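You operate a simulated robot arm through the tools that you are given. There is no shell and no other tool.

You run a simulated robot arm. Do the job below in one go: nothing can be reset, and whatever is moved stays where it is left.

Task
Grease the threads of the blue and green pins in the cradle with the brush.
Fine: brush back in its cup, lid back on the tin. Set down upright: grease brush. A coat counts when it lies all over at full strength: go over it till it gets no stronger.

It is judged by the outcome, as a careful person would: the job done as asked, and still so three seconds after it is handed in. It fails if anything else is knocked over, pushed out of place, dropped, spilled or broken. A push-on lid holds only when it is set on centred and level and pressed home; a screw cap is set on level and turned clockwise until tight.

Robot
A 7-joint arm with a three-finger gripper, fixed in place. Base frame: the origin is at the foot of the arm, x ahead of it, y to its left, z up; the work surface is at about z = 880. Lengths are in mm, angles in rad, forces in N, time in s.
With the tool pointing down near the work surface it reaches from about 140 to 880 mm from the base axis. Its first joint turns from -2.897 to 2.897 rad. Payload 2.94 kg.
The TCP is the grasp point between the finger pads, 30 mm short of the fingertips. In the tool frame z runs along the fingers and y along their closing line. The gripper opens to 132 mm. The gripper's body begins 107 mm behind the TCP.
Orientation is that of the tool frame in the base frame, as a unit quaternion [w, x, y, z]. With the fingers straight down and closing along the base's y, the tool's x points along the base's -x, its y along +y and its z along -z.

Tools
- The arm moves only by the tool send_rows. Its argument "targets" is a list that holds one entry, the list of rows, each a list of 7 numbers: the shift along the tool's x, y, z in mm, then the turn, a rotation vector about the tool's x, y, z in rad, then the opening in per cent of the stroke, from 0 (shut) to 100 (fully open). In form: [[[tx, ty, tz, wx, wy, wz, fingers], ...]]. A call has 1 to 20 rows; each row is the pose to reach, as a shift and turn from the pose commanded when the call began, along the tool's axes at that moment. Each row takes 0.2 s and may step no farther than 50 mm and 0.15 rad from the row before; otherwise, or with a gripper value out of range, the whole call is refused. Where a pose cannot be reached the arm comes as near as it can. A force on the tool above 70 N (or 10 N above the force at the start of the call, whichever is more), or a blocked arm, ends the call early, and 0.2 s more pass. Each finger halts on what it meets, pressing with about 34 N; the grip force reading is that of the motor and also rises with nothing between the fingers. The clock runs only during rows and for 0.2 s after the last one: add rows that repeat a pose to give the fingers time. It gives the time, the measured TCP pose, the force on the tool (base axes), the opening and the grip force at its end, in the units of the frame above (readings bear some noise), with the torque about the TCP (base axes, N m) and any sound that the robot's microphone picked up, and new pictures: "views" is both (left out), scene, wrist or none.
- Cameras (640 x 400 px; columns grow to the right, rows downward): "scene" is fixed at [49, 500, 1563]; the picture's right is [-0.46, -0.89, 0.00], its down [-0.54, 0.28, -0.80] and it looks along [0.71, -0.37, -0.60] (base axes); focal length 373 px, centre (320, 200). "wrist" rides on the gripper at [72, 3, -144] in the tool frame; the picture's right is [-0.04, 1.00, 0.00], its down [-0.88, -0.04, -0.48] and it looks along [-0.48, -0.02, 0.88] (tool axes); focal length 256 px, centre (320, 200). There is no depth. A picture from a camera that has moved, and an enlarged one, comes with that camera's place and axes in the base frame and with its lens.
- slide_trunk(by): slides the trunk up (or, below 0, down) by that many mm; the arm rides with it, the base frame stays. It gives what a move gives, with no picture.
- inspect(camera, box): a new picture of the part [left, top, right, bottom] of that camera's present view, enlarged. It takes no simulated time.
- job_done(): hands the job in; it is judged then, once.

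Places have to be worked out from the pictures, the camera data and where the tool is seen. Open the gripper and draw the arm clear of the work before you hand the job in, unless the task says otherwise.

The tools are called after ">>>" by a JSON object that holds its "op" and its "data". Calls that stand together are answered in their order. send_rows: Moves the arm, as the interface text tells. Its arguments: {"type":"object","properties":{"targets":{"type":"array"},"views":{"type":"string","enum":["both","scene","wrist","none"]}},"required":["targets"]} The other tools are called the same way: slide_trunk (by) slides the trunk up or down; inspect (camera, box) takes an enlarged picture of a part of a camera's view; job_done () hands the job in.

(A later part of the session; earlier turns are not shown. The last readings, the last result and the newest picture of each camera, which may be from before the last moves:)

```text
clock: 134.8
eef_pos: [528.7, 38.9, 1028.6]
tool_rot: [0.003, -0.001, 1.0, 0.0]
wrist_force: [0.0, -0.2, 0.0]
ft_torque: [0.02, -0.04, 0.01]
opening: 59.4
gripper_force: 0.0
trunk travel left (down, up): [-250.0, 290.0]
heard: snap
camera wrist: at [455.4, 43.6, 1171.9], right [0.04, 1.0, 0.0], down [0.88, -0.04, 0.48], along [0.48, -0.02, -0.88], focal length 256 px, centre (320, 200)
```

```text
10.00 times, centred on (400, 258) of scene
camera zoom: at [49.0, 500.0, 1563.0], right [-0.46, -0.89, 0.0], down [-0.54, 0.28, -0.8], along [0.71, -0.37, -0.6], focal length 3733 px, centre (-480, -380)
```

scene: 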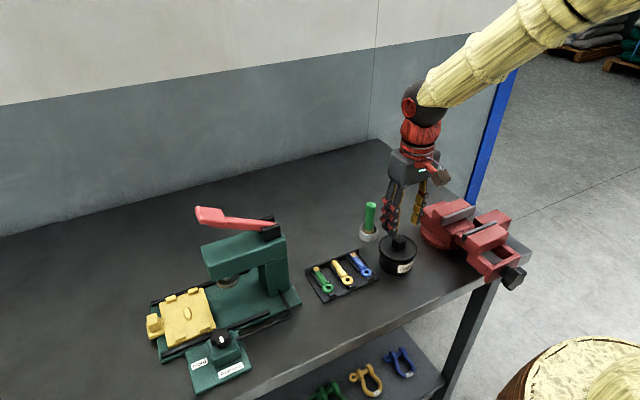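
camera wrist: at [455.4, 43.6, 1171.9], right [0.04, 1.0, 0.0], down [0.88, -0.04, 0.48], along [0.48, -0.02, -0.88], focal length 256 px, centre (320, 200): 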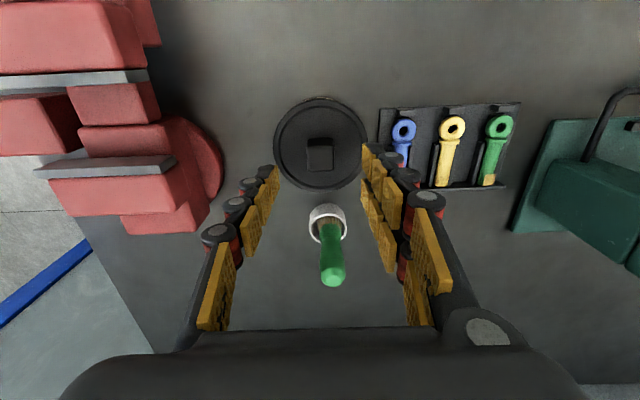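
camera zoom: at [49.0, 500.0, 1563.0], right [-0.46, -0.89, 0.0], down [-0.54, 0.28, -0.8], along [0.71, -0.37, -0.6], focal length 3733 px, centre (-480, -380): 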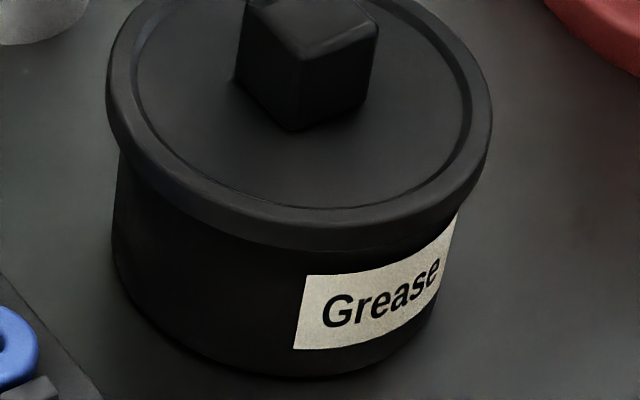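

To judge the lid precisely, I go back to the very first viewing pose (TCP ≈ (527, 43, 1120), also removing a tiny tilt left by the stop) and compare with the original picture.

>>> {"op": "send_rows", "data": {"targets": [[[1, 1.5, -30, 0, 0.006, 0, 45], [2, 3, -60, 0, 0.006, 0, 45], [2.5, 4, -91, 0, 0.006, 0, 45], [2.5, 4, -91, 0, 0.006, 0, 45]]], "views": "none"}}

>>> {"op": "inspect", "data": {"camera": "wrist", "box": [265, 80, 385, 155]}}

>>> {"op": "inspect", "data": {"camera": "scene", "box": [370, 225, 430, 282]}}

```text
clock: 135.8
eef_pos: [526.6, 44.7, 1117.2]
tool_rot: [-0.001, 0.0, 1.0, 0.0]
wrist_force: [0.0, -0.7, 0.7]
ft_torque: [0.0, -0.01, 0.0]
opening: 59.5
gripper_force: 0.1
trunk travel left (down, up): [-250.0, 290.0]
```

```text
5.33 times, centred on (325, 118) of wrist
camera zoom: at [452.6, 48.5, 1261.5], right [0.04, 1.0, 0.0], down [0.88, -0.04, 0.48], along [0.47, -0.02, -0.88], focal length 1365 px, centre (293, 640)
```

zoom: 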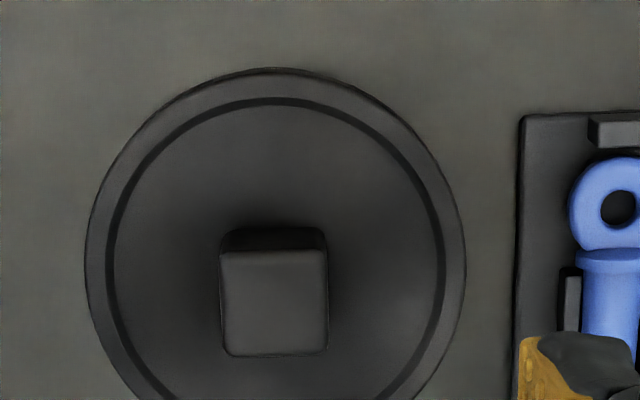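

```text
7.02 times, centred on (400, 254) of scene
camera zoom: at [49.0, 500.0, 1563.0], right [-0.46, -0.89, 0.0], down [-0.54, 0.28, -0.8], along [0.71, -0.37, -0.6], focal length 2620 px, centre (-241, -175)
```

zoom: 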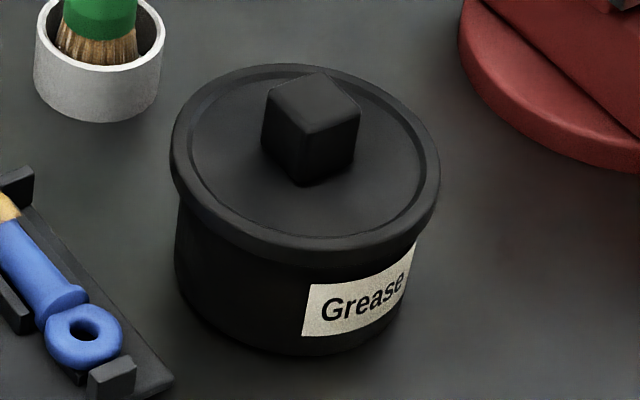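

The lid now looks just like in the first picture (same proportions, level). To find out whether it is truly latched I'll do a gentle grip-and-tug test; first I centre above the knob again.

>>> {"op": "send_rows", "data": {"targets": [[[-2, -3.5, 30, 0, 0, 0, 45], [-2, -3.5, 60, 0, 0, 0, 45], [-2, -3.5, 87, 0, 0, 0, 45], [-2, -3.5, 87, 0, 0, 0, 45], [-2, -3.5, 87, 0, 0, 0, 45]]], "views": "none"}}

>>> {"op": "inspect", "data": {"camera": "wrist", "box": [240, 80, 400, 200]}}

>>> {"op": "inspect", "data": {"camera": "wrist", "box": [260, 90, 380, 165]}}

```text
clock: 136.9
eef_pos: [528.0, 42.1, 1032.9]
tool_rot: [0.0, 0.0, 1.0, -0.001]
wrist_force: [0.4, 0.2, 0.4]
ft_torque: [-0.01, -0.05, 0.01]
opening: 59.6
gripper_force: 0.0
trunk travel left (down, up): [-250.0, 290.0]
```

```text
3.33 times, centred on (320, 140) of wrist
camera zoom: at [454.8, 45.6, 1176.4], right [0.04, 1.0, 0.0], down [0.88, -0.04, 0.48], along [0.48, -0.02, -0.88], focal length 853 px, centre (320, 400)
```

zoom: 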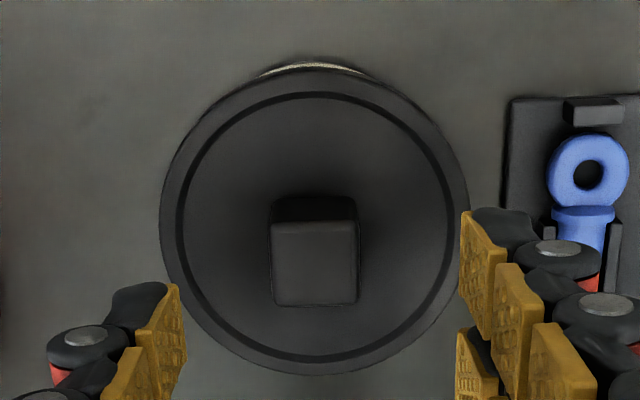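

```text
5.33 times, centred on (320, 128) of wrist
camera zoom: at [454.8, 45.6, 1176.4], right [0.04, 1.0, 0.0], down [0.88, -0.04, 0.48], along [0.48, -0.02, -0.88], focal length 1365 px, centre (320, 587)
```

zoom: 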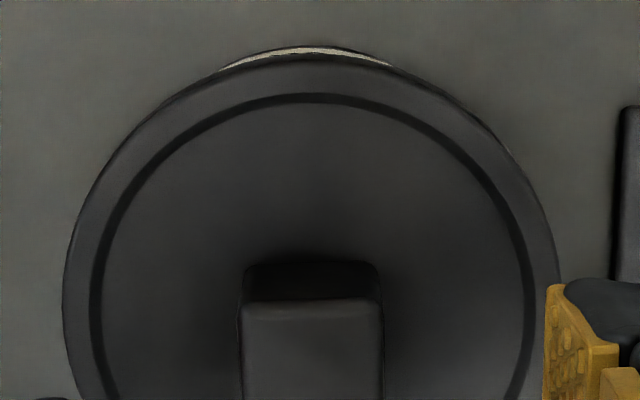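

Compared with the original, the lid sits 1–2 mm off toward +x (label sliver visible), so it isn't properly home. I'll grip the knob again, lift slightly, re-centre, press until it snaps and release while still pushing.

>>> {"op": "send_rows", "data": {"targets": [[[-2, -1.4, 18, 0, 0, 0, 40], [-2, -1.4, 36, 0, 0, 0, 35], [-2, -1.4, 46, 0, 0, 0, 30], [-2, -1.4, 51.6, 0, 0, 0, 26], [-2, -1.4, 51.6, 0, 0, 0, 21], [-2, -1.4, 51.6, 0, 0, 0, 18], [-2, -1.4, 51.6, 0, 0, 0, 10], [-2, -1.4, 51.6, 0, 0, 0, 5], [-2, -1.4, 51.6, 0, 0, 0, 5]]], "views": "none"}}

>>> {"op": "inspect", "data": {"camera": "wrist", "box": [240, 90, 400, 220]}}

>>> {"op": "inspect", "data": {"camera": "scene", "box": [365, 215, 435, 285]}}

```text
clock: 138.9
eef_pos: [530.0, 41.8, 981.3]
tool_rot: [0.0, 0.0, 1.0, 0.001]
wrist_force: [-0.5, 0.5, 0.5]
ft_torque: [0.0, 0.02, -0.01]
opening: 22.9
gripper_force: 33.6
trunk travel left (down, up): [-250.0, 290.0]
heard: snap
```

```text
3.08 times, centred on (320, 155) of wrist
camera zoom: at [457.5, 43.5, 1125.5], right [0.04, 1.0, 0.0], down [0.88, -0.04, 0.48], along [0.48, -0.02, -0.88], focal length 788 px, centre (320, 338)
```

zoom: 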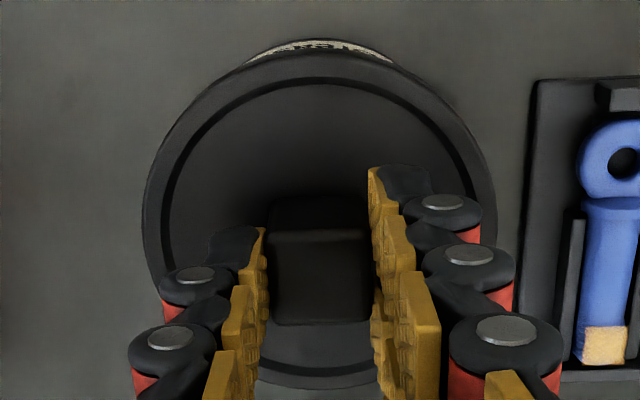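

```text
5.71 times, centred on (400, 250) of scene
camera zoom: at [49.0, 500.0, 1563.0], right [-0.46, -0.89, 0.0], down [-0.54, 0.28, -0.8], along [0.71, -0.37, -0.6], focal length 2133 px, centre (-137, -86)
```

zoom: 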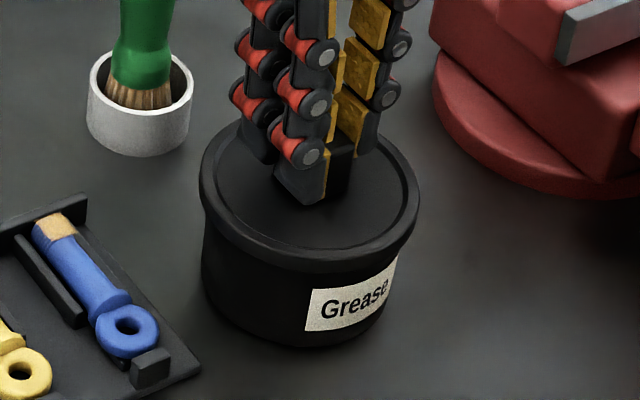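

Gripping popped it loose again (it had been latched). The lid is now in the grip, nearly at its seat; I press down in small steps, checking forces, to click it back on.

>>> {"op": "send_rows", "data": {"targets": [[[0, 0, 1, 0, 0, 0, 5], [0, 0, 2, 0, 0, 0, 5]]], "views": "none"}}

```text
clock: 139.6
eef_pos: [530.9, 39.6, 981.9]
tool_rot: [0.001, 0.0, 1.0, 0.0]
wrist_force: [-2.8, -0.5, 15.8]
ft_torque: [0.05, 0.58, -0.01]
opening: 23.1
gripper_force: 34.7
trunk travel left (down, up): [-250.0, 290.0]
```

The torque shows contact only at the near side (~37 mm toward -x), i.e. the lid sits too far +x and its near skirt rides on the rim. I lift 3 mm, shift 1.5 mm toward -x and try again.

>>> {"op": "send_rows", "data": {"targets": [[[0, 0, -2, 0, 0, 0, 5], [0, 0, -4, 0, 0, 0, 5], [1.5, 0, -4, 0, 0, 0, 5], [1.5, 0, -2, 0, 0, 0, 5], [1.5, 0, 0, 0, 0, 0, 5]]], "views": "none"}}

```text
clock: 140.8
eef_pos: [527.7, 38.4, 981.1]
tool_rot: [0.002, 0.0, 1.0, -0.001]
wrist_force: [-5.4, 0.5, 24.6]
ft_torque: [0.02, 0.82, 0.0]
opening: 22.8
gripper_force: 33.7
trunk travel left (down, up): [-250.0, 290.0]
```

>>> {"op": "send_rows", "data": {"targets": [[[0, 0, -2, 0, 0, 0, 5], [0, 0, -4, 0, 0, 0, 5], [1.5, 0, -4, 0, 0, 0, 5], [1.5, 0, -2, 0, 0, 0, 5], [1.5, 0, 0, 0, 0, 0, 5]]], "views": "none"}}

>>> {"op": "inspect", "data": {"camera": "wrist", "box": [240, 90, 400, 220]}}

>>> {"op": "inspect", "data": {"camera": "scene", "box": [365, 215, 435, 285]}}

```text
clock: 141.9
eef_pos: [528.3, 40.0, 980.8]
tool_rot: [0.001, 0.0, 1.0, 0.002]
wrist_force: [2.0, -1.6, 25.8]
ft_torque: [-0.04, 0.46, -0.02]
opening: 23.2
gripper_force: 34.1
trunk travel left (down, up): [-250.0, 290.0]
```

```text
3.08 times, centred on (320, 155) of wrist
camera zoom: at [454.4, 43.4, 1124.8], right [0.04, 1.0, 0.0], down [0.88, -0.04, 0.48], along [0.48, -0.02, -0.88], focal length 788 px, centre (320, 338)
```

zoom: 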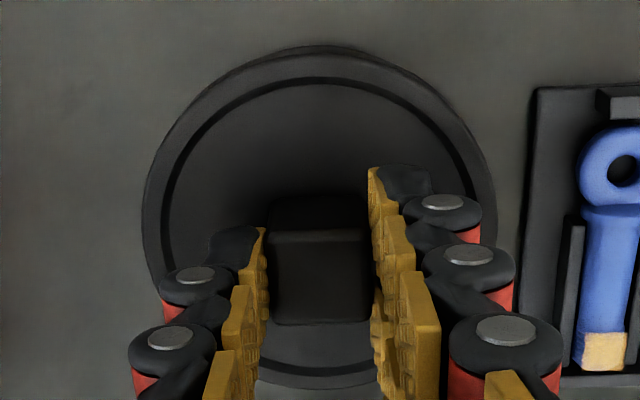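

```text
5.71 times, centred on (400, 250) of scene
camera zoom: at [49.0, 500.0, 1563.0], right [-0.46, -0.89, 0.0], down [-0.54, 0.28, -0.8], along [0.71, -0.37, -0.6], focal length 2133 px, centre (-137, -86)
```

zoom: 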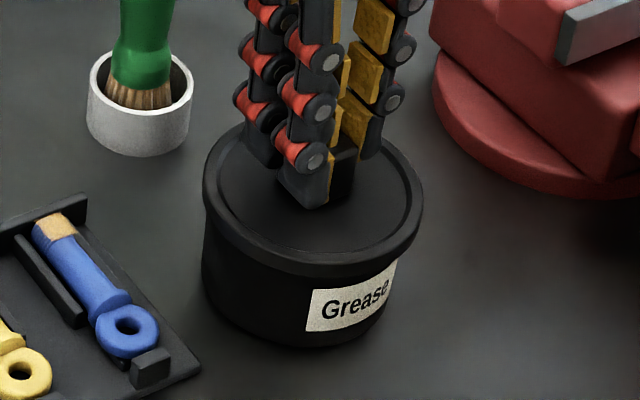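

Side force is now nearly zero and the label is covered. I press 2 mm further.

>>> {"op": "send_rows", "data": {"targets": [[[0, 0.4, 1, 0, 0, 0, 5], [0, 0.4, 2, 0, 0, 0, 5]]], "views": "none"}}

```text
clock: 142.6
eef_pos: [528.9, 38.8, 980.0]
tool_rot: [0.003, 0.0, 1.0, 0.001]
wrist_force: [1.5, -4.3, 47.3]
ft_torque: [-0.07, -0.08, -0.02]
opening: 23.5
gripper_force: 34.1
trunk travel left (down, up): [-250.0, 290.0]
```

>>> {"op": "inspect", "data": {"camera": "scene", "box": [365, 215, 435, 285]}}

>>> {"op": "inspect", "data": {"camera": "scene", "box": [370, 225, 430, 282]}}

>>> {"op": "inspect", "data": {"camera": "wrist", "box": [240, 90, 400, 220]}}

```text
5.71 times, centred on (400, 250) of scene
camera zoom: at [49.0, 500.0, 1563.0], right [-0.46, -0.89, 0.0], down [-0.54, 0.28, -0.8], along [0.71, -0.37, -0.6], focal length 2133 px, centre (-137, -86)
```

zoom: 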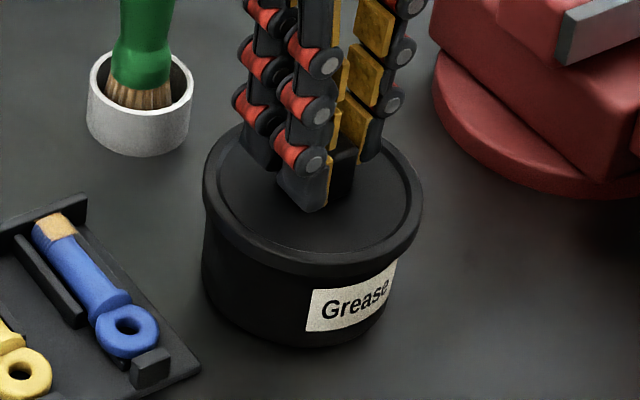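

```text
7.02 times, centred on (400, 254) of scene
camera zoom: at [49.0, 500.0, 1563.0], right [-0.46, -0.89, 0.0], down [-0.54, 0.28, -0.8], along [0.71, -0.37, -0.6], focal length 2620 px, centre (-241, -175)
```

zoom: 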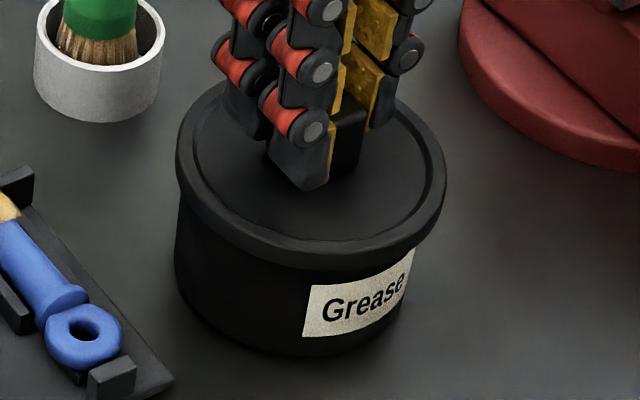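

```text
3.08 times, centred on (320, 155) of wrist
camera zoom: at [453.9, 43.4, 1123.2], right [0.04, 1.0, 0.0], down [0.88, -0.04, 0.48], along [0.48, -0.02, -0.88], focal length 788 px, centre (320, 338)
```

zoom: 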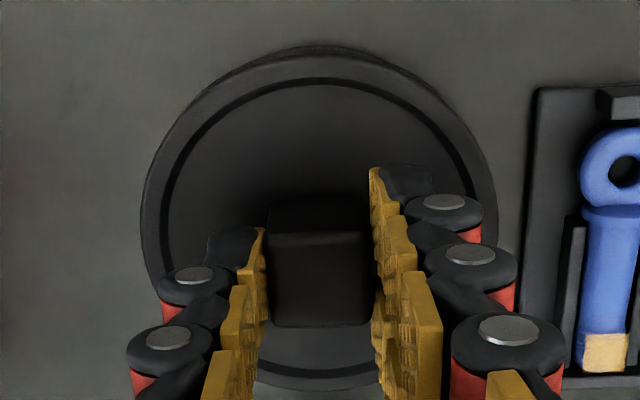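

The lid is now slightly too far -x/-y compared with the good seating. I lift 4 mm, shift +1.4 mm x and +0.7 mm y, and press again.

>>> {"op": "send_rows", "data": {"targets": [[[0, 0, -3, 0, 0, 0, 5], [0, 0, -6, 0, 0, 0, 5], [-1.4, 0.7, -6, 0, 0, 0, 5], [-1.4, 0.7, -4, 0, 0, 0, 5], [-1.4, 0.7, -2, 0, 0, 0, 5]]], "views": "none"}}

>>> {"op": "inspect", "data": {"camera": "scene", "box": [370, 225, 430, 282]}}

>>> {"op": "inspect", "data": {"camera": "wrist", "box": [240, 90, 400, 220]}}

```text
clock: 143.8
eef_pos: [526.1, 40.8, 979.3]
tool_rot: [-0.001, 0.0, 1.0, 0.0]
wrist_force: [-10.6, -5.2, 27.4]
ft_torque: [-0.21, 1.03, 0.07]
opening: 23.1
gripper_force: 34.4
trunk travel left (down, up): [-250.0, 290.0]
```

```text
7.02 times, centred on (400, 254) of scene
camera zoom: at [49.0, 500.0, 1563.0], right [-0.46, -0.89, 0.0], down [-0.54, 0.28, -0.8], along [0.71, -0.37, -0.6], focal length 2620 px, centre (-241, -175)
```

zoom: 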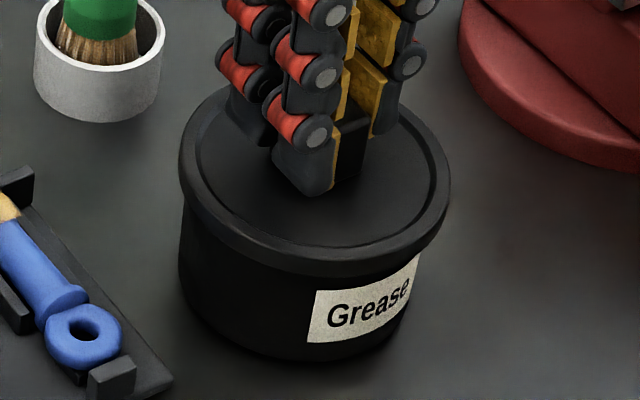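

```text
3.08 times, centred on (320, 155) of wrist
camera zoom: at [452.7, 44.1, 1123.5], right [0.04, 1.0, 0.0], down [0.88, -0.04, 0.47], along [0.47, -0.02, -0.88], focal length 788 px, centre (320, 338)
```

zoom: 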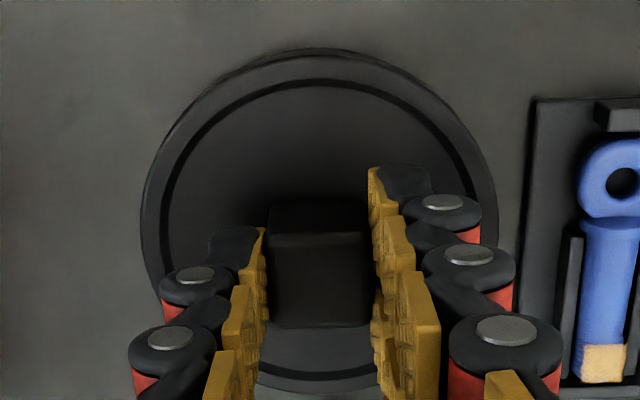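

The tin itself shifted a couple of mm with the lid (lid gripping it), and there's a side load. I relax the side force by moving the tool toward -x a little while keeping light pressure.

>>> {"op": "send_rows", "data": {"targets": [[[1, -0.4, 0, 0, 0, 0, 5], [2, -0.8, 0, 0, 0, 0, 5], [2, -0.8, 0, 0, 0, 0, 5]]], "views": "none"}}

>>> {"op": "inspect", "data": {"camera": "scene", "box": [370, 225, 430, 282]}}

```text
clock: 144.6
eef_pos: [525.1, 40.5, 979.4]
tool_rot: [0.0, 0.0, 1.0, 0.001]
wrist_force: [-6.7, 2.2, 22.6]
ft_torque: [0.11, 0.52, 0.0]
opening: 23.1
gripper_force: 34.2
trunk travel left (down, up): [-250.0, 290.0]
```

```text
7.02 times, centred on (400, 254) of scene
camera zoom: at [49.0, 500.0, 1563.0], right [-0.46, -0.89, 0.0], down [-0.54, 0.28, -0.8], along [0.71, -0.37, -0.6], focal length 2620 px, centre (-241, -175)
```

zoom: 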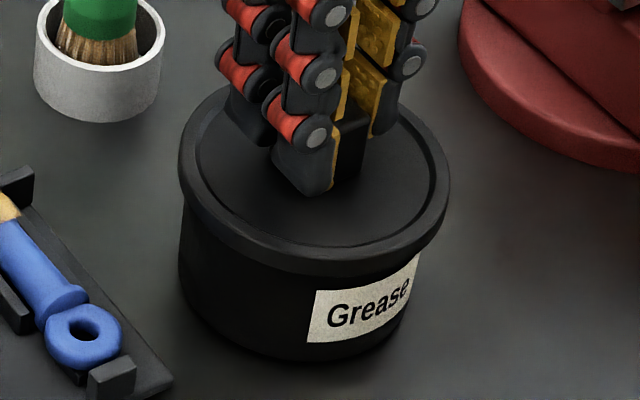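

Lid and tin are now aligned as in the initial picture. I press further down in small steps listening for the snap.

>>> {"op": "send_rows", "data": {"targets": [[[0.5, 0, 1, 0, 0, 0, 5], [1, 0, 2, 0, 0, 0, 5]]], "views": "none"}}

```text
clock: 145.2
eef_pos: [526.4, 39.4, 979.4]
tool_rot: [0.003, 0.0, 1.0, 0.0]
wrist_force: [-7.1, 1.1, 37.2]
ft_torque: [0.06, 0.69, 0.0]
opening: 23.0
gripper_force: 34.1
trunk travel left (down, up): [-250.0, 290.0]
```

No snap, so perhaps it is already clicked on. I test by lifting very slightly and watching whether the tin comes along (weight on the tool).

>>> {"op": "send_rows", "data": {"targets": [[[0, 0, -2, 0, 0, 0, 5], [0, 0, -3.5, 0, 0, 0, 5], [0, 0, -3.5, 0, 0, 0, 5]]], "views": "none"}}

```text
clock: 145.9
eef_pos: [526.1, 40.3, 979.8]
tool_rot: [-0.001, 0.0, 1.0, 0.0]
wrist_force: [3.4, 1.8, -0.2]
ft_torque: [0.02, -0.18, -0.03]
opening: 22.9
gripper_force: 34.1
trunk travel left (down, up): [-250.0, 290.0]
```

>>> {"op": "send_rows", "data": {"targets": [[[0, 0, -1, 0, 0, 0, 5], [0, 0, -1, 0, 0, 0, 5]]], "views": "none"}}

```text
clock: 146.6
eef_pos: [525.9, 40.2, 982.4]
tool_rot: [-0.001, 0.001, 1.0, 0.001]
wrist_force: [0.1, 0.4, -1.1]
ft_torque: [-0.03, 0.0, 0.0]
opening: 22.7
gripper_force: 33.9
trunk travel left (down, up): [-250.0, 290.0]
```

The lid comes up freely, so it's not latched. I lift it to 15 mm above the seat and compare its alignment over the tin with the picture from my first (good) approach at the same height.

>>> {"op": "send_rows", "data": {"targets": [[[0, 0, -4, 0, 0, 0, 5], [0, 0, -9, 0, 0, 0, 5], [0, 0, -14.4, 0, 0, 0, 5], [0, 0, -14.4, 0, 0, 0, 5]]], "views": "none"}}

>>> {"op": "inspect", "data": {"camera": "scene", "box": [365, 215, 435, 285]}}

>>> {"op": "inspect", "data": {"camera": "wrist", "box": [240, 90, 400, 220]}}

```text
clock: 147.6
eef_pos: [526.1, 40.1, 994.6]
tool_rot: [-0.001, 0.001, 1.0, 0.001]
wrist_force: [-0.7, -0.2, -0.6]
ft_torque: [0.01, 0.0, -0.01]
opening: 22.7
gripper_force: 34.1
trunk travel left (down, up): [-250.0, 290.0]
```

```text
5.71 times, centred on (400, 250) of scene
camera zoom: at [49.0, 500.0, 1563.0], right [-0.46, -0.89, 0.0], down [-0.54, 0.28, -0.8], along [0.71, -0.37, -0.6], focal length 2133 px, centre (-137, -86)
```

zoom: 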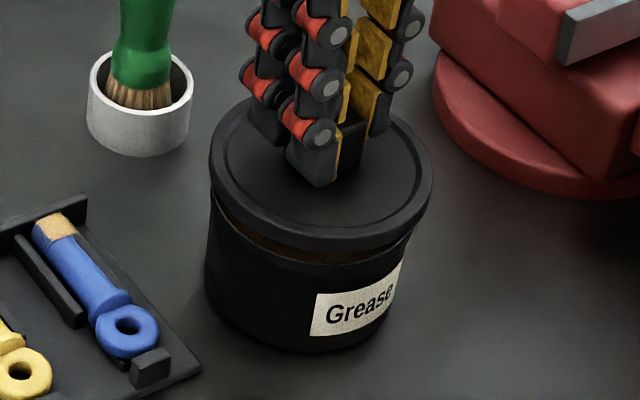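

```text
3.08 times, centred on (320, 155) of wrist
camera zoom: at [453.0, 43.6, 1139.6], right [0.04, 1.0, 0.0], down [0.88, -0.04, 0.48], along [0.47, -0.02, -0.88], focal length 788 px, centre (320, 338)
```

zoom: 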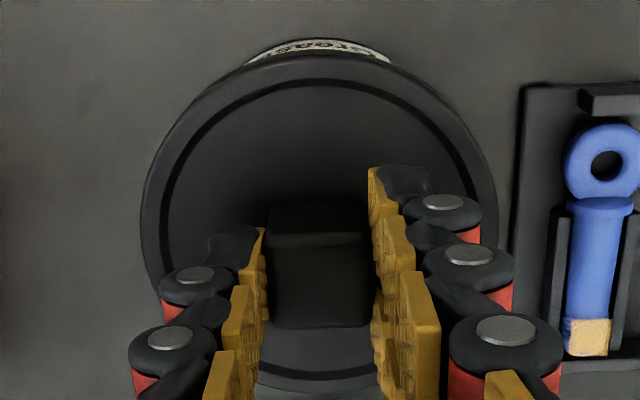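

To measure the tin's new position reliably I lift the lid well clear so its rim is fully visible, and compare it with the earlier open-tin picture.

>>> {"op": "send_rows", "data": {"targets": [[[0, 0, -20, 0, 0, 0, 5], [0, 0, -50, 0, 0, 0, 5], [0, 0, -85, 0, 0, 0, 5], [0, 0, -120, 0, 0, 0, 5], [-40, 25, -120, 0, 0, 0, 5], [-70, 50, -120, 0, 0, 0, 5], [-70, 50, -120, 0, 0, 0, 5]]], "views": "both"}}

>>> {"op": "inspect", "data": {"camera": "scene", "box": [365, 215, 435, 285]}}

>>> {"op": "inspect", "data": {"camera": "scene", "box": [370, 225, 430, 282]}}

```text
clock: 149.2
eef_pos: [597.4, 90.1, 1116.0]
tool_rot: [0.0, 0.001, 1.0, 0.0]
wrist_force: [-0.2, -0.3, -0.6]
ft_torque: [-0.03, 0.0, 0.03]
opening: 23.2
gripper_force: 34.3
trunk travel left (down, up): [-250.0, 290.0]
camera wrist: at [523.2, 93.8, 1260.3], right [0.04, 1.0, 0.0], down [0.88, -0.04, 0.48], along [0.48, -0.02, -0.88], focal length 256 px, centre (320, 200)
```

scene: 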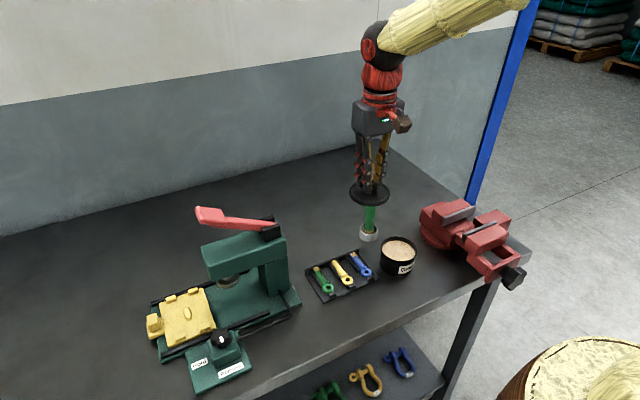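
wrist: 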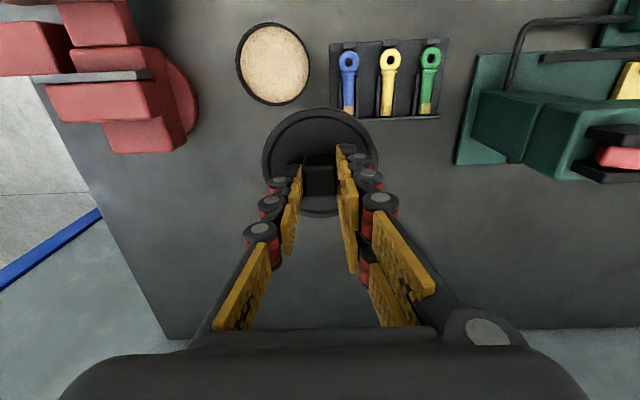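

```text
5.71 times, centred on (400, 250) of scene
camera zoom: at [49.0, 500.0, 1563.0], right [-0.46, -0.89, 0.0], down [-0.54, 0.28, -0.8], along [0.71, -0.37, -0.6], focal length 2133 px, centre (-137, -86)
```

zoom: 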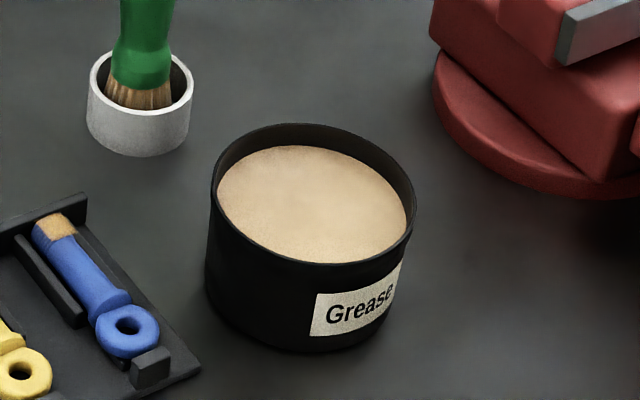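

```text
7.02 times, centred on (400, 254) of scene
camera zoom: at [49.0, 500.0, 1563.0], right [-0.46, -0.89, 0.0], down [-0.54, 0.28, -0.8], along [0.71, -0.37, -0.6], focal length 2620 px, centre (-241, -175)
```

zoom: 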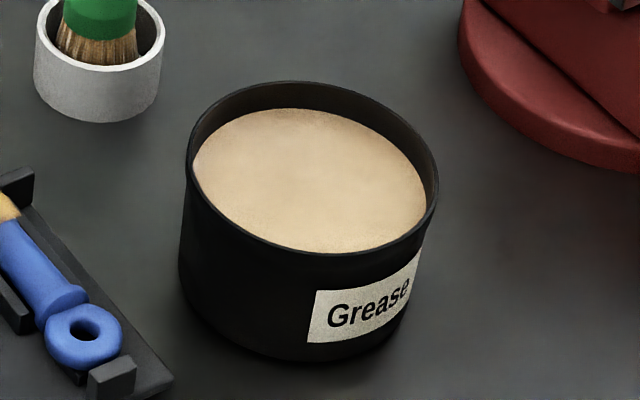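

>>> {"op": "inspect", "data": {"camera": "wrist", "box": [240, 90, 400, 220]}}

>>> {"op": "inspect", "data": {"camera": "scene", "box": [335, 160, 405, 220]}}

```text
3.08 times, centred on (320, 155) of wrist
camera zoom: at [523.2, 93.8, 1260.3], right [0.04, 1.0, 0.0], down [0.88, -0.04, 0.48], along [0.48, -0.02, -0.88], focal length 788 px, centre (320, 338)
```

zoom: 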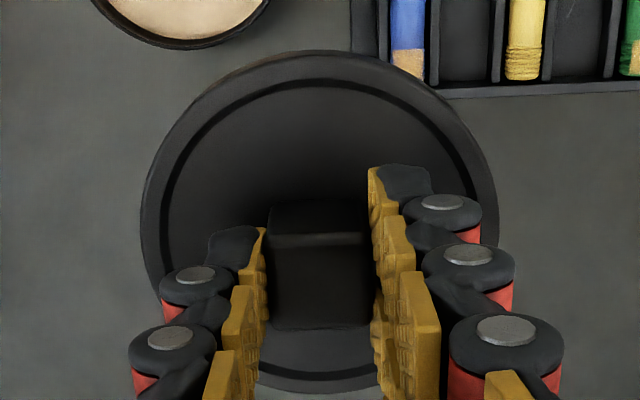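

```text
6.67 times, centred on (370, 190) of scene
camera zoom: at [49.0, 500.0, 1563.0], right [-0.46, -0.89, 0.0], down [-0.54, 0.28, -0.8], along [0.71, -0.37, -0.6], focal length 2489 px, centre (-13, 267)
```

zoom: 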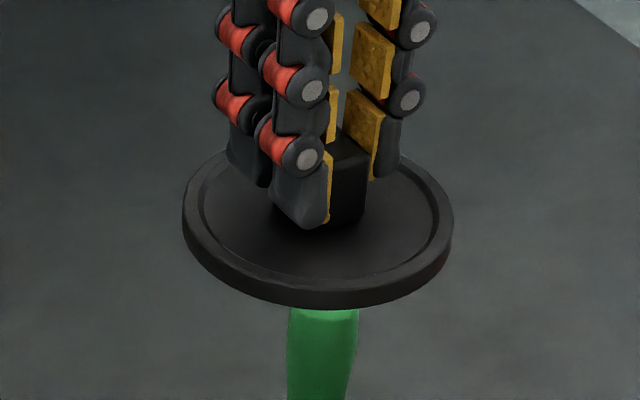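

The tin moved about (-2.6, -0.2) mm, and the lid sits ~1 mm nearer in the grip than originally; the matching target is therefore about N (529.0, 39.4). I return there and lower to just above the seat.

>>> {"op": "send_rows", "data": {"targets": [[[30, -22, 0, 0, 0, 0, 5], [55, -40, 0, 0, 0, 0, 5], [69, -50, 0, 0, 0, 0, 5], [69, -50, 35, 0, 0, 0, 5], [69, -50, 70, 0, 0, 0, 5], [69, -50, 100, 0, 0, 0, 5], [69, -50, 120, 0, 0, 0, 5], [69, -50, 120, 0, 0, 0, 5], [69, -50, 120, 0, 0, 0, 5]]], "views": "none"}}

>>> {"op": "inspect", "data": {"camera": "scene", "box": [365, 215, 435, 285]}}

>>> {"op": "inspect", "data": {"camera": "wrist", "box": [240, 90, 400, 220]}}

```text
clock: 151.2
eef_pos: [528.2, 39.6, 996.3]
tool_rot: [0.0, 0.0, 1.0, 0.0]
wrist_force: [-0.5, -0.1, -1.8]
ft_torque: [0.01, -0.01, 0.02]
opening: 22.9
gripper_force: 33.8
trunk travel left (down, up): [-250.0, 290.0]
```

```text
5.71 times, centred on (400, 250) of scene
camera zoom: at [49.0, 500.0, 1563.0], right [-0.46, -0.89, 0.0], down [-0.54, 0.28, -0.8], along [0.71, -0.37, -0.6], focal length 2133 px, centre (-137, -86)
```

zoom: 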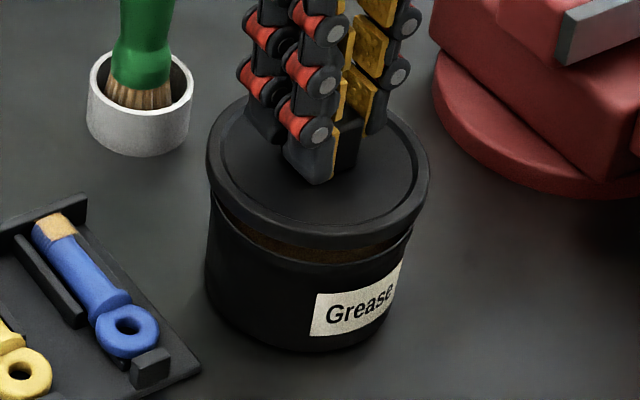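

```text
3.08 times, centred on (320, 155) of wrist
camera zoom: at [454.4, 43.9, 1139.6], right [0.04, 1.0, 0.0], down [0.88, -0.04, 0.48], along [0.48, -0.02, -0.88], focal length 788 px, centre (320, 338)
```

zoom: 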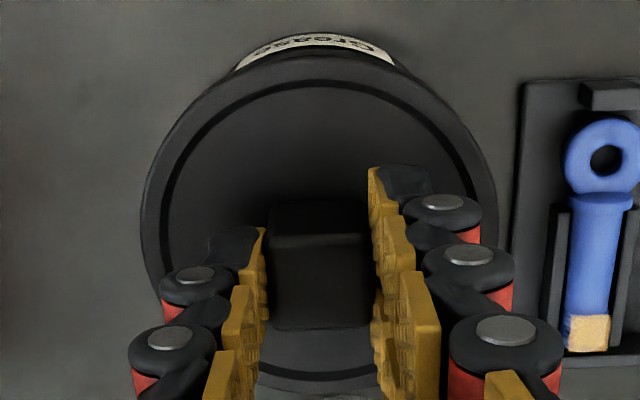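

Scene and wrist pictures together suggest a small correction (-0.8 x, +0.3 y). I apply it and lower to the rim.

>>> {"op": "send_rows", "data": {"targets": [[[0.8, 0.3, 0, 0, 0, 0, 5], [0.8, 0.3, 5, 0, 0, 0, 5], [0.8, 0.3, 10, 0, 0, 0, 5], [0.8, 0.3, 13, 0, 0, 0, 5], [0.8, 0.3, 13, 0, 0, 0, 5]]], "views": "none"}}

>>> {"op": "inspect", "data": {"camera": "scene", "box": [370, 225, 430, 282]}}

>>> {"op": "inspect", "data": {"camera": "wrist", "box": [240, 90, 400, 220]}}

```text
clock: 152.3
eef_pos: [526.8, 41.1, 983.9]
tool_rot: [0.0, 0.0, 1.0, 0.0]
wrist_force: [0.6, 0.1, -1.2]
ft_torque: [0.02, 0.01, -0.06]
opening: 23.1
gripper_force: 34.3
trunk travel left (down, up): [-250.0, 290.0]
```

```text
7.02 times, centred on (400, 254) of scene
camera zoom: at [49.0, 500.0, 1563.0], right [-0.46, -0.89, 0.0], down [-0.54, 0.28, -0.8], along [0.71, -0.37, -0.6], focal length 2620 px, centre (-241, -175)
```

zoom: 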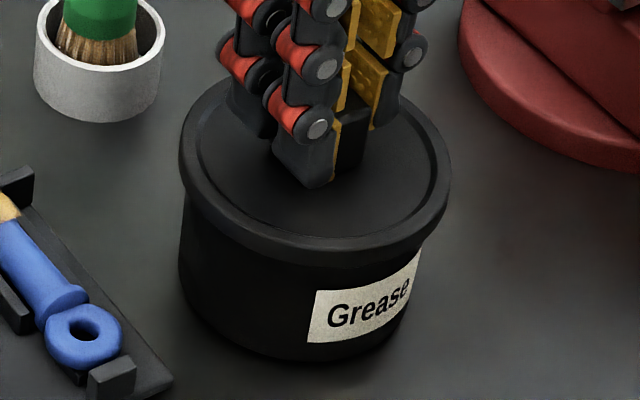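

```text
3.08 times, centred on (320, 155) of wrist
camera zoom: at [452.9, 44.0, 1126.7], right [0.04, 1.0, 0.0], down [0.88, -0.04, 0.48], along [0.48, -0.02, -0.88], focal length 788 px, centre (320, 338)
```

zoom: 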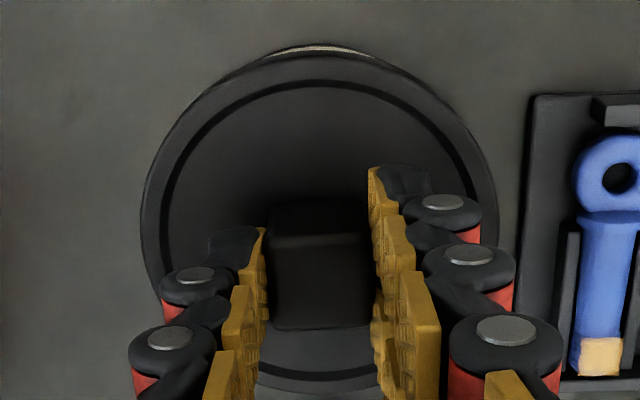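

Lid and tin now line up exactly like in the initial picture. I press down gradually.

>>> {"op": "send_rows", "data": {"targets": [[[0, 0, 1, 0, 0, 0, 5], [0, 0, 2, 0, 0, 0, 5], [0, 0, 3, 0, 0, 0, 5]]], "views": "none"}}

```text
clock: 153.2
eef_pos: [525.7, 40.3, 979.8]
tool_rot: [0.0, 0.001, 1.0, 0.001]
wrist_force: [-0.5, 0.1, -0.5]
ft_torque: [-0.04, 0.03, 0.03]
opening: 23.0
gripper_force: 34.0
trunk travel left (down, up): [-250.0, 290.0]
```

>>> {"op": "send_rows", "data": {"targets": [[[0, 0, 1, 0, 0, 0, 5], [0, 0, 2, 0, 0, 0, 5]]], "views": "none"}}

```text
clock: 153.8
eef_pos: [525.5, 40.7, 980.4]
tool_rot: [0.001, 0.0, 1.0, 0.0]
wrist_force: [-1.6, 0.0, 10.5]
ft_torque: [0.03, -0.06, -0.03]
opening: 23.2
gripper_force: 33.8
trunk travel left (down, up): [-250.0, 290.0]
```

Balanced contact now (10 N, no torque). I push on.

>>> {"op": "send_rows", "data": {"targets": [[[0, 0, 1, 0, 0, 0, 5], [0, 0, 1, 0, 0, 0, 5]]], "views": "none"}}

```text
clock: 154.3
eef_pos: [526.2, 40.9, 978.9]
tool_rot: [0.003, 0.0, 1.0, 0.002]
wrist_force: [-2.3, 2.7, 28.6]
ft_torque: [0.12, 0.47, 0.01]
opening: 23.0
gripper_force: 34.4
trunk travel left (down, up): [-250.0, 290.0]
```

>>> {"op": "send_rows", "data": {"targets": [[[0, 0, 0.7, 0, 0, 0, 5], [0, 0, 0.7, 0, 0, 0, 5]]], "views": "none"}}

```text
clock: 154.9
eef_pos: [526.3, 40.5, 977.5]
tool_rot: [0.003, 0.0, 1.0, 0.001]
wrist_force: [-2.8, 1.5, 46.0]
ft_torque: [0.09, 0.25, -0.01]
opening: 23.1
gripper_force: 34.1
trunk travel left (down, up): [-250.0, 290.0]
```

>>> {"op": "send_rows", "data": {"targets": [[[0, 0, 0.7, 0, 0, 0, 5], [0, 0, 0.7, 0, 0, 0, 5]]], "views": "none"}}

>>> {"op": "inspect", "data": {"camera": "scene", "box": [370, 225, 430, 282]}}

```text
clock: 155.6
eef_pos: [526.4, 40.9, 977.4]
tool_rot: [0.003, 0.0, 1.0, 0.001]
wrist_force: [5.3, 1.3, 47.0]
ft_torque: [0.05, -0.28, 0.01]
opening: 23.0
gripper_force: 33.6
trunk travel left (down, up): [-250.0, 290.0]
```

```text
7.02 times, centred on (400, 254) of scene
camera zoom: at [49.0, 500.0, 1563.0], right [-0.46, -0.89, 0.0], down [-0.54, 0.28, -0.8], along [0.71, -0.37, -0.6], focal length 2620 px, centre (-241, -175)
```

zoom: 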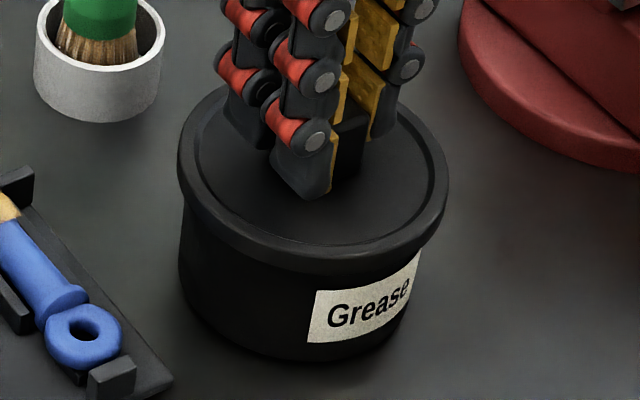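

The push is saturating at the fingers' friction limit (47 N) with the lid centred. I now open the fingers slowly while still pushing and listen.

>>> {"op": "send_rows", "data": {"targets": [[[0, 0, 0, 0, 0, 0, 18], [0, 0, 0, 0, 0, 0, 20], [0, 0, 0, 0, 0, 0, 24], [0, 0, 0, 0, 0, 0, 30], [0, 0, 0, 0, 0, 0, 38], [0, 0, 0, 0, 0, 0, 45], [0, 0, 0, 0, 0, 0, 45]]], "views": "none"}}

>>> {"op": "inspect", "data": {"camera": "scene", "box": [370, 225, 430, 282]}}

```text
clock: 157.2
eef_pos: [525.6, 40.2, 974.5]
tool_rot: [0.0, 0.0, 1.0, 0.0]
wrist_force: [0.4, -0.3, -0.6]
ft_torque: [-0.03, -0.01, 0.01]
opening: 59.6
gripper_force: 0.1
trunk travel left (down, up): [-250.0, 290.0]
heard: snap
```

```text
7.02 times, centred on (400, 254) of scene
camera zoom: at [49.0, 500.0, 1563.0], right [-0.46, -0.89, 0.0], down [-0.54, 0.28, -0.8], along [0.71, -0.37, -0.6], focal length 2620 px, centre (-241, -175)
```

zoom: 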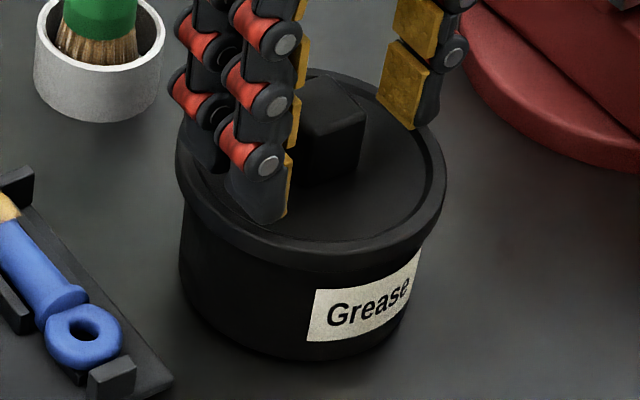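

A snap on release, as happened before when it clicked on. I rise straight up and compare with the initial view.

>>> {"op": "send_rows", "data": {"targets": [[[0, 0, -4, 0, 0, 0, 45], [0, 0, -20, 0, 0, 0, 45], [0, 0, -40, 0, 0, 0, 45], [0, 0, -55, 0, 0, 0, 45], [0, 0, -55, 0, 0, 0, 45]]], "views": "none"}}

>>> {"op": "inspect", "data": {"camera": "wrist", "box": [260, 90, 380, 165]}}

>>> {"op": "inspect", "data": {"camera": "scene", "box": [370, 225, 430, 282]}}

>>> {"op": "inspect", "data": {"camera": "wrist", "box": [240, 80, 400, 200]}}

```text
clock: 158.3
eef_pos: [525.4, 41.0, 1032.0]
tool_rot: [0.0, 0.0, 1.0, 0.0]
wrist_force: [0.6, -0.5, 0.3]
ft_torque: [-0.04, -0.02, -0.01]
opening: 59.6
gripper_force: 0.1
trunk travel left (down, up): [-250.0, 290.0]
```

```text
5.33 times, centred on (320, 128) of wrist
camera zoom: at [452.4, 44.1, 1174.5], right [0.04, 1.0, 0.0], down [0.88, -0.04, 0.48], along [0.48, -0.02, -0.88], focal length 1365 px, centre (320, 587)
```

zoom: 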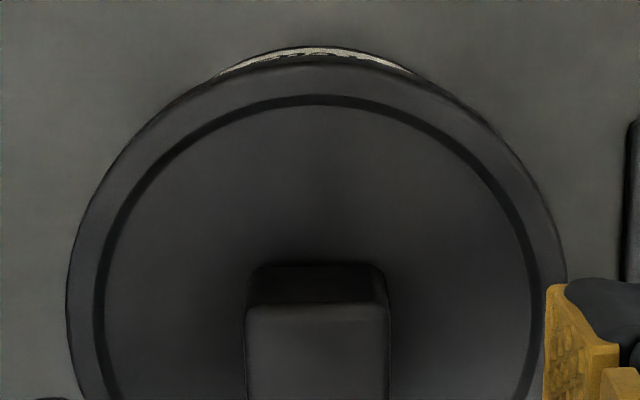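

```text
7.02 times, centred on (400, 254) of scene
camera zoom: at [49.0, 500.0, 1563.0], right [-0.46, -0.89, 0.0], down [-0.54, 0.28, -0.8], along [0.71, -0.37, -0.6], focal length 2620 px, centre (-241, -175)
```

zoom: 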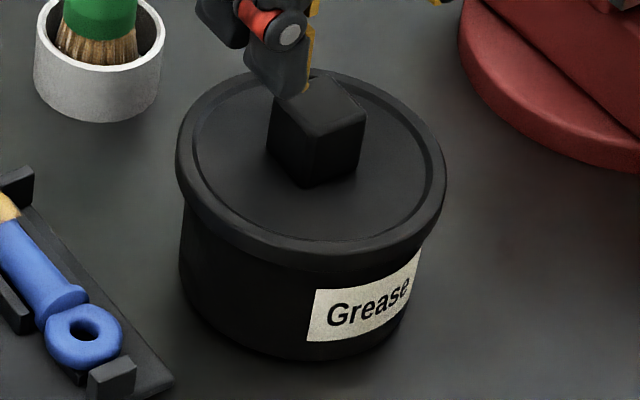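

```text
3.33 times, centred on (320, 140) of wrist
camera zoom: at [452.4, 44.1, 1174.5], right [0.04, 1.0, 0.0], down [0.88, -0.04, 0.48], along [0.48, -0.02, -0.88], focal length 853 px, centre (320, 400)
```

zoom: 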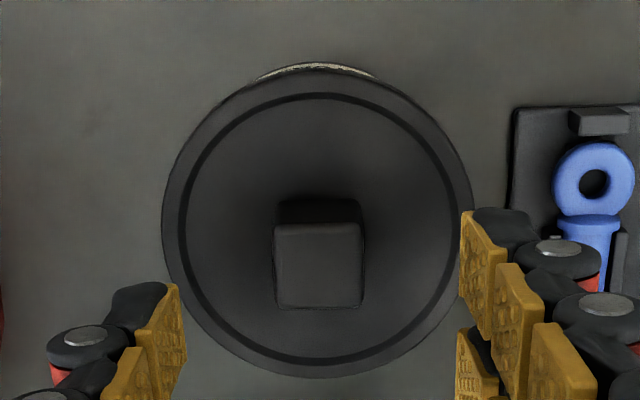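

The lid is level, though a label sliver shows again, so it slid ~1–2 mm toward +x within its play. I look closely at the rim on both sides for tilt or gap.

>>> {"op": "inspect", "data": {"camera": "scene", "box": [378, 245, 402, 275]}}

>>> {"op": "inspect", "data": {"camera": "scene", "box": [398, 240, 422, 270]}}

>>> {"op": "inspect", "data": {"camera": "wrist", "box": [290, 90, 350, 120]}}

```text
13.33 times, centred on (390, 260) of scene
camera zoom: at [49.0, 500.0, 1563.0], right [-0.46, -0.89, 0.0], down [-0.54, 0.28, -0.8], along [0.71, -0.37, -0.6], focal length 4977 px, centre (-613, -600)
```

zoom: 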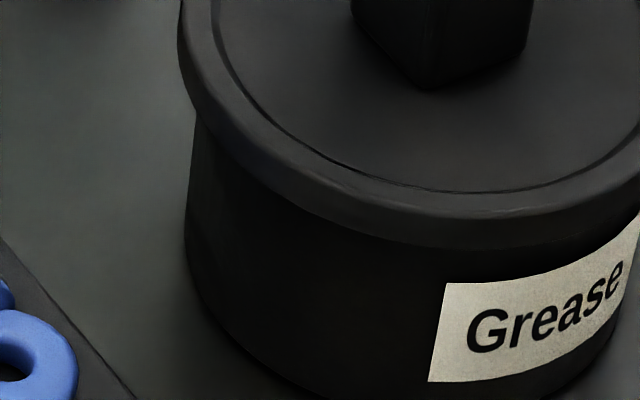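

```text
13.33 times, centred on (410, 255) of scene
camera zoom: at [49.0, 500.0, 1563.0], right [-0.46, -0.89, 0.0], down [-0.54, 0.28, -0.8], along [0.71, -0.37, -0.6], focal length 4977 px, centre (-880, -533)
```

zoom: 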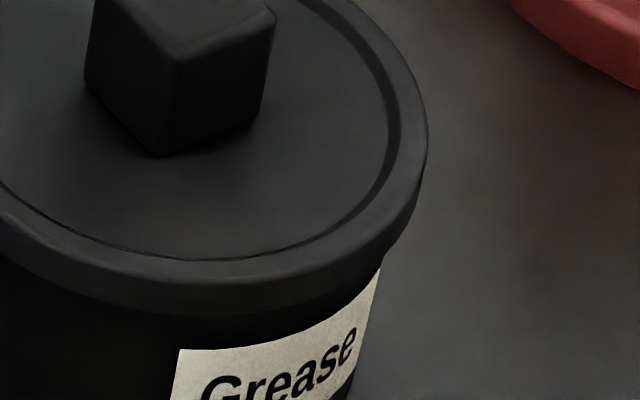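

```text
10.67 times, centred on (320, 105) of wrist
camera zoom: at [452.4, 44.1, 1174.5], right [0.04, 1.0, 0.0], down [0.88, -0.04, 0.48], along [0.48, -0.02, -0.88], focal length 2730 px, centre (320, 1213)
```

zoom: 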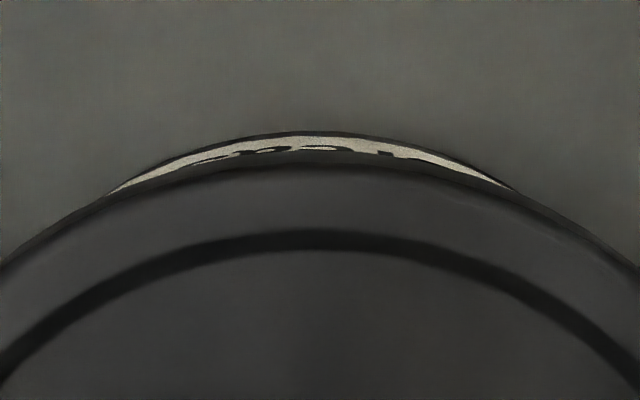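

The lid looks level with even rim overhang; by the click history it should be on. As a low-risk confirmation I press gently (≤30 N) with open fingertips on the plate beside the knob, well below the force where they slipped before.

>>> {"op": "send_rows", "data": {"targets": [[[-2, -0.4, 0, 0, 0, 0, 27], [-2, -0.4, 15, 0, 0, 0, 27], [-2, -0.4, 35, 0, 0, 0, 27], [-2, -0.4, 50, 0, 0, 0, 27], [-2, -0.4, 57, 0, 0, 0, 27], [-2, -0.4, 59, 0, 0, 0, 27], [-2, -0.4, 60, 0, 0, 0, 27]]], "views": "none"}}

```text
clock: 159.9
eef_pos: [527.4, 40.1, 970.9]
tool_rot: [0.0, 0.0, 1.0, 0.0]
wrist_force: [0.6, 0.0, -0.2]
ft_torque: [0.0, -0.01, 0.02]
opening: 35.5
gripper_force: 0.1
trunk travel left (down, up): [-250.0, 290.0]
```

>>> {"op": "send_rows", "data": {"targets": [[[0, 0, 1, 0, 0, 0, 27], [0, 0, 2, 0, 0, 0, 27]]], "views": "none"}}

```text
clock: 160.6
eef_pos: [527.0, 39.2, 968.9]
tool_rot: [0.0, 0.0, 1.0, 0.0]
wrist_force: [-2.0, 0.4, 3.7]
ft_torque: [0.01, 0.02, 0.0]
opening: 35.6
gripper_force: 0.0
trunk travel left (down, up): [-250.0, 290.0]
```

>>> {"op": "send_rows", "data": {"targets": [[[0, 0, 1, 0, 0, 0, 27], [0, 0, 1.5, 0, 0, 0, 27]]], "views": "none"}}

```text
clock: 161.2
eef_pos: [528.0, 40.0, 967.8]
tool_rot: [0.002, 0.0, 1.0, 0.001]
wrist_force: [-1.1, 0.3, 14.2]
ft_torque: [0.09, 0.06, 0.02]
opening: 35.9
gripper_force: 0.4
trunk travel left (down, up): [-250.0, 290.0]
```

>>> {"op": "send_rows", "data": {"targets": [[[0, 0, 0.7, 0, 0, 0, 27], [0, 0, 0.7, 0, 0, 0, 27]]], "views": "none"}}

```text
clock: 161.8
eef_pos: [528.2, 38.1, 967.6]
tool_rot: [0.002, 0.0, 1.0, 0.001]
wrist_force: [-2.2, 0.0, 26.8]
ft_torque: [0.13, 0.1, 0.0]
opening: 36.8
gripper_force: 0.7
trunk travel left (down, up): [-250.0, 290.0]
```

>>> {"op": "send_rows", "data": {"targets": [[[0, 0, 0.6, 0, 0, 0, 27], [0, 0, 0.6, 0, 0, 0, 27]]], "views": "none"}}

```text
clock: 162.3
eef_pos: [528.0, 40.5, 967.1]
tool_rot: [0.002, 0.001, 1.0, 0.001]
wrist_force: [-1.8, 0.0, 39.3]
ft_torque: [0.01, 0.17, -0.06]
opening: 36.2
gripper_force: 7.5
trunk travel left (down, up): [-250.0, 290.0]
```

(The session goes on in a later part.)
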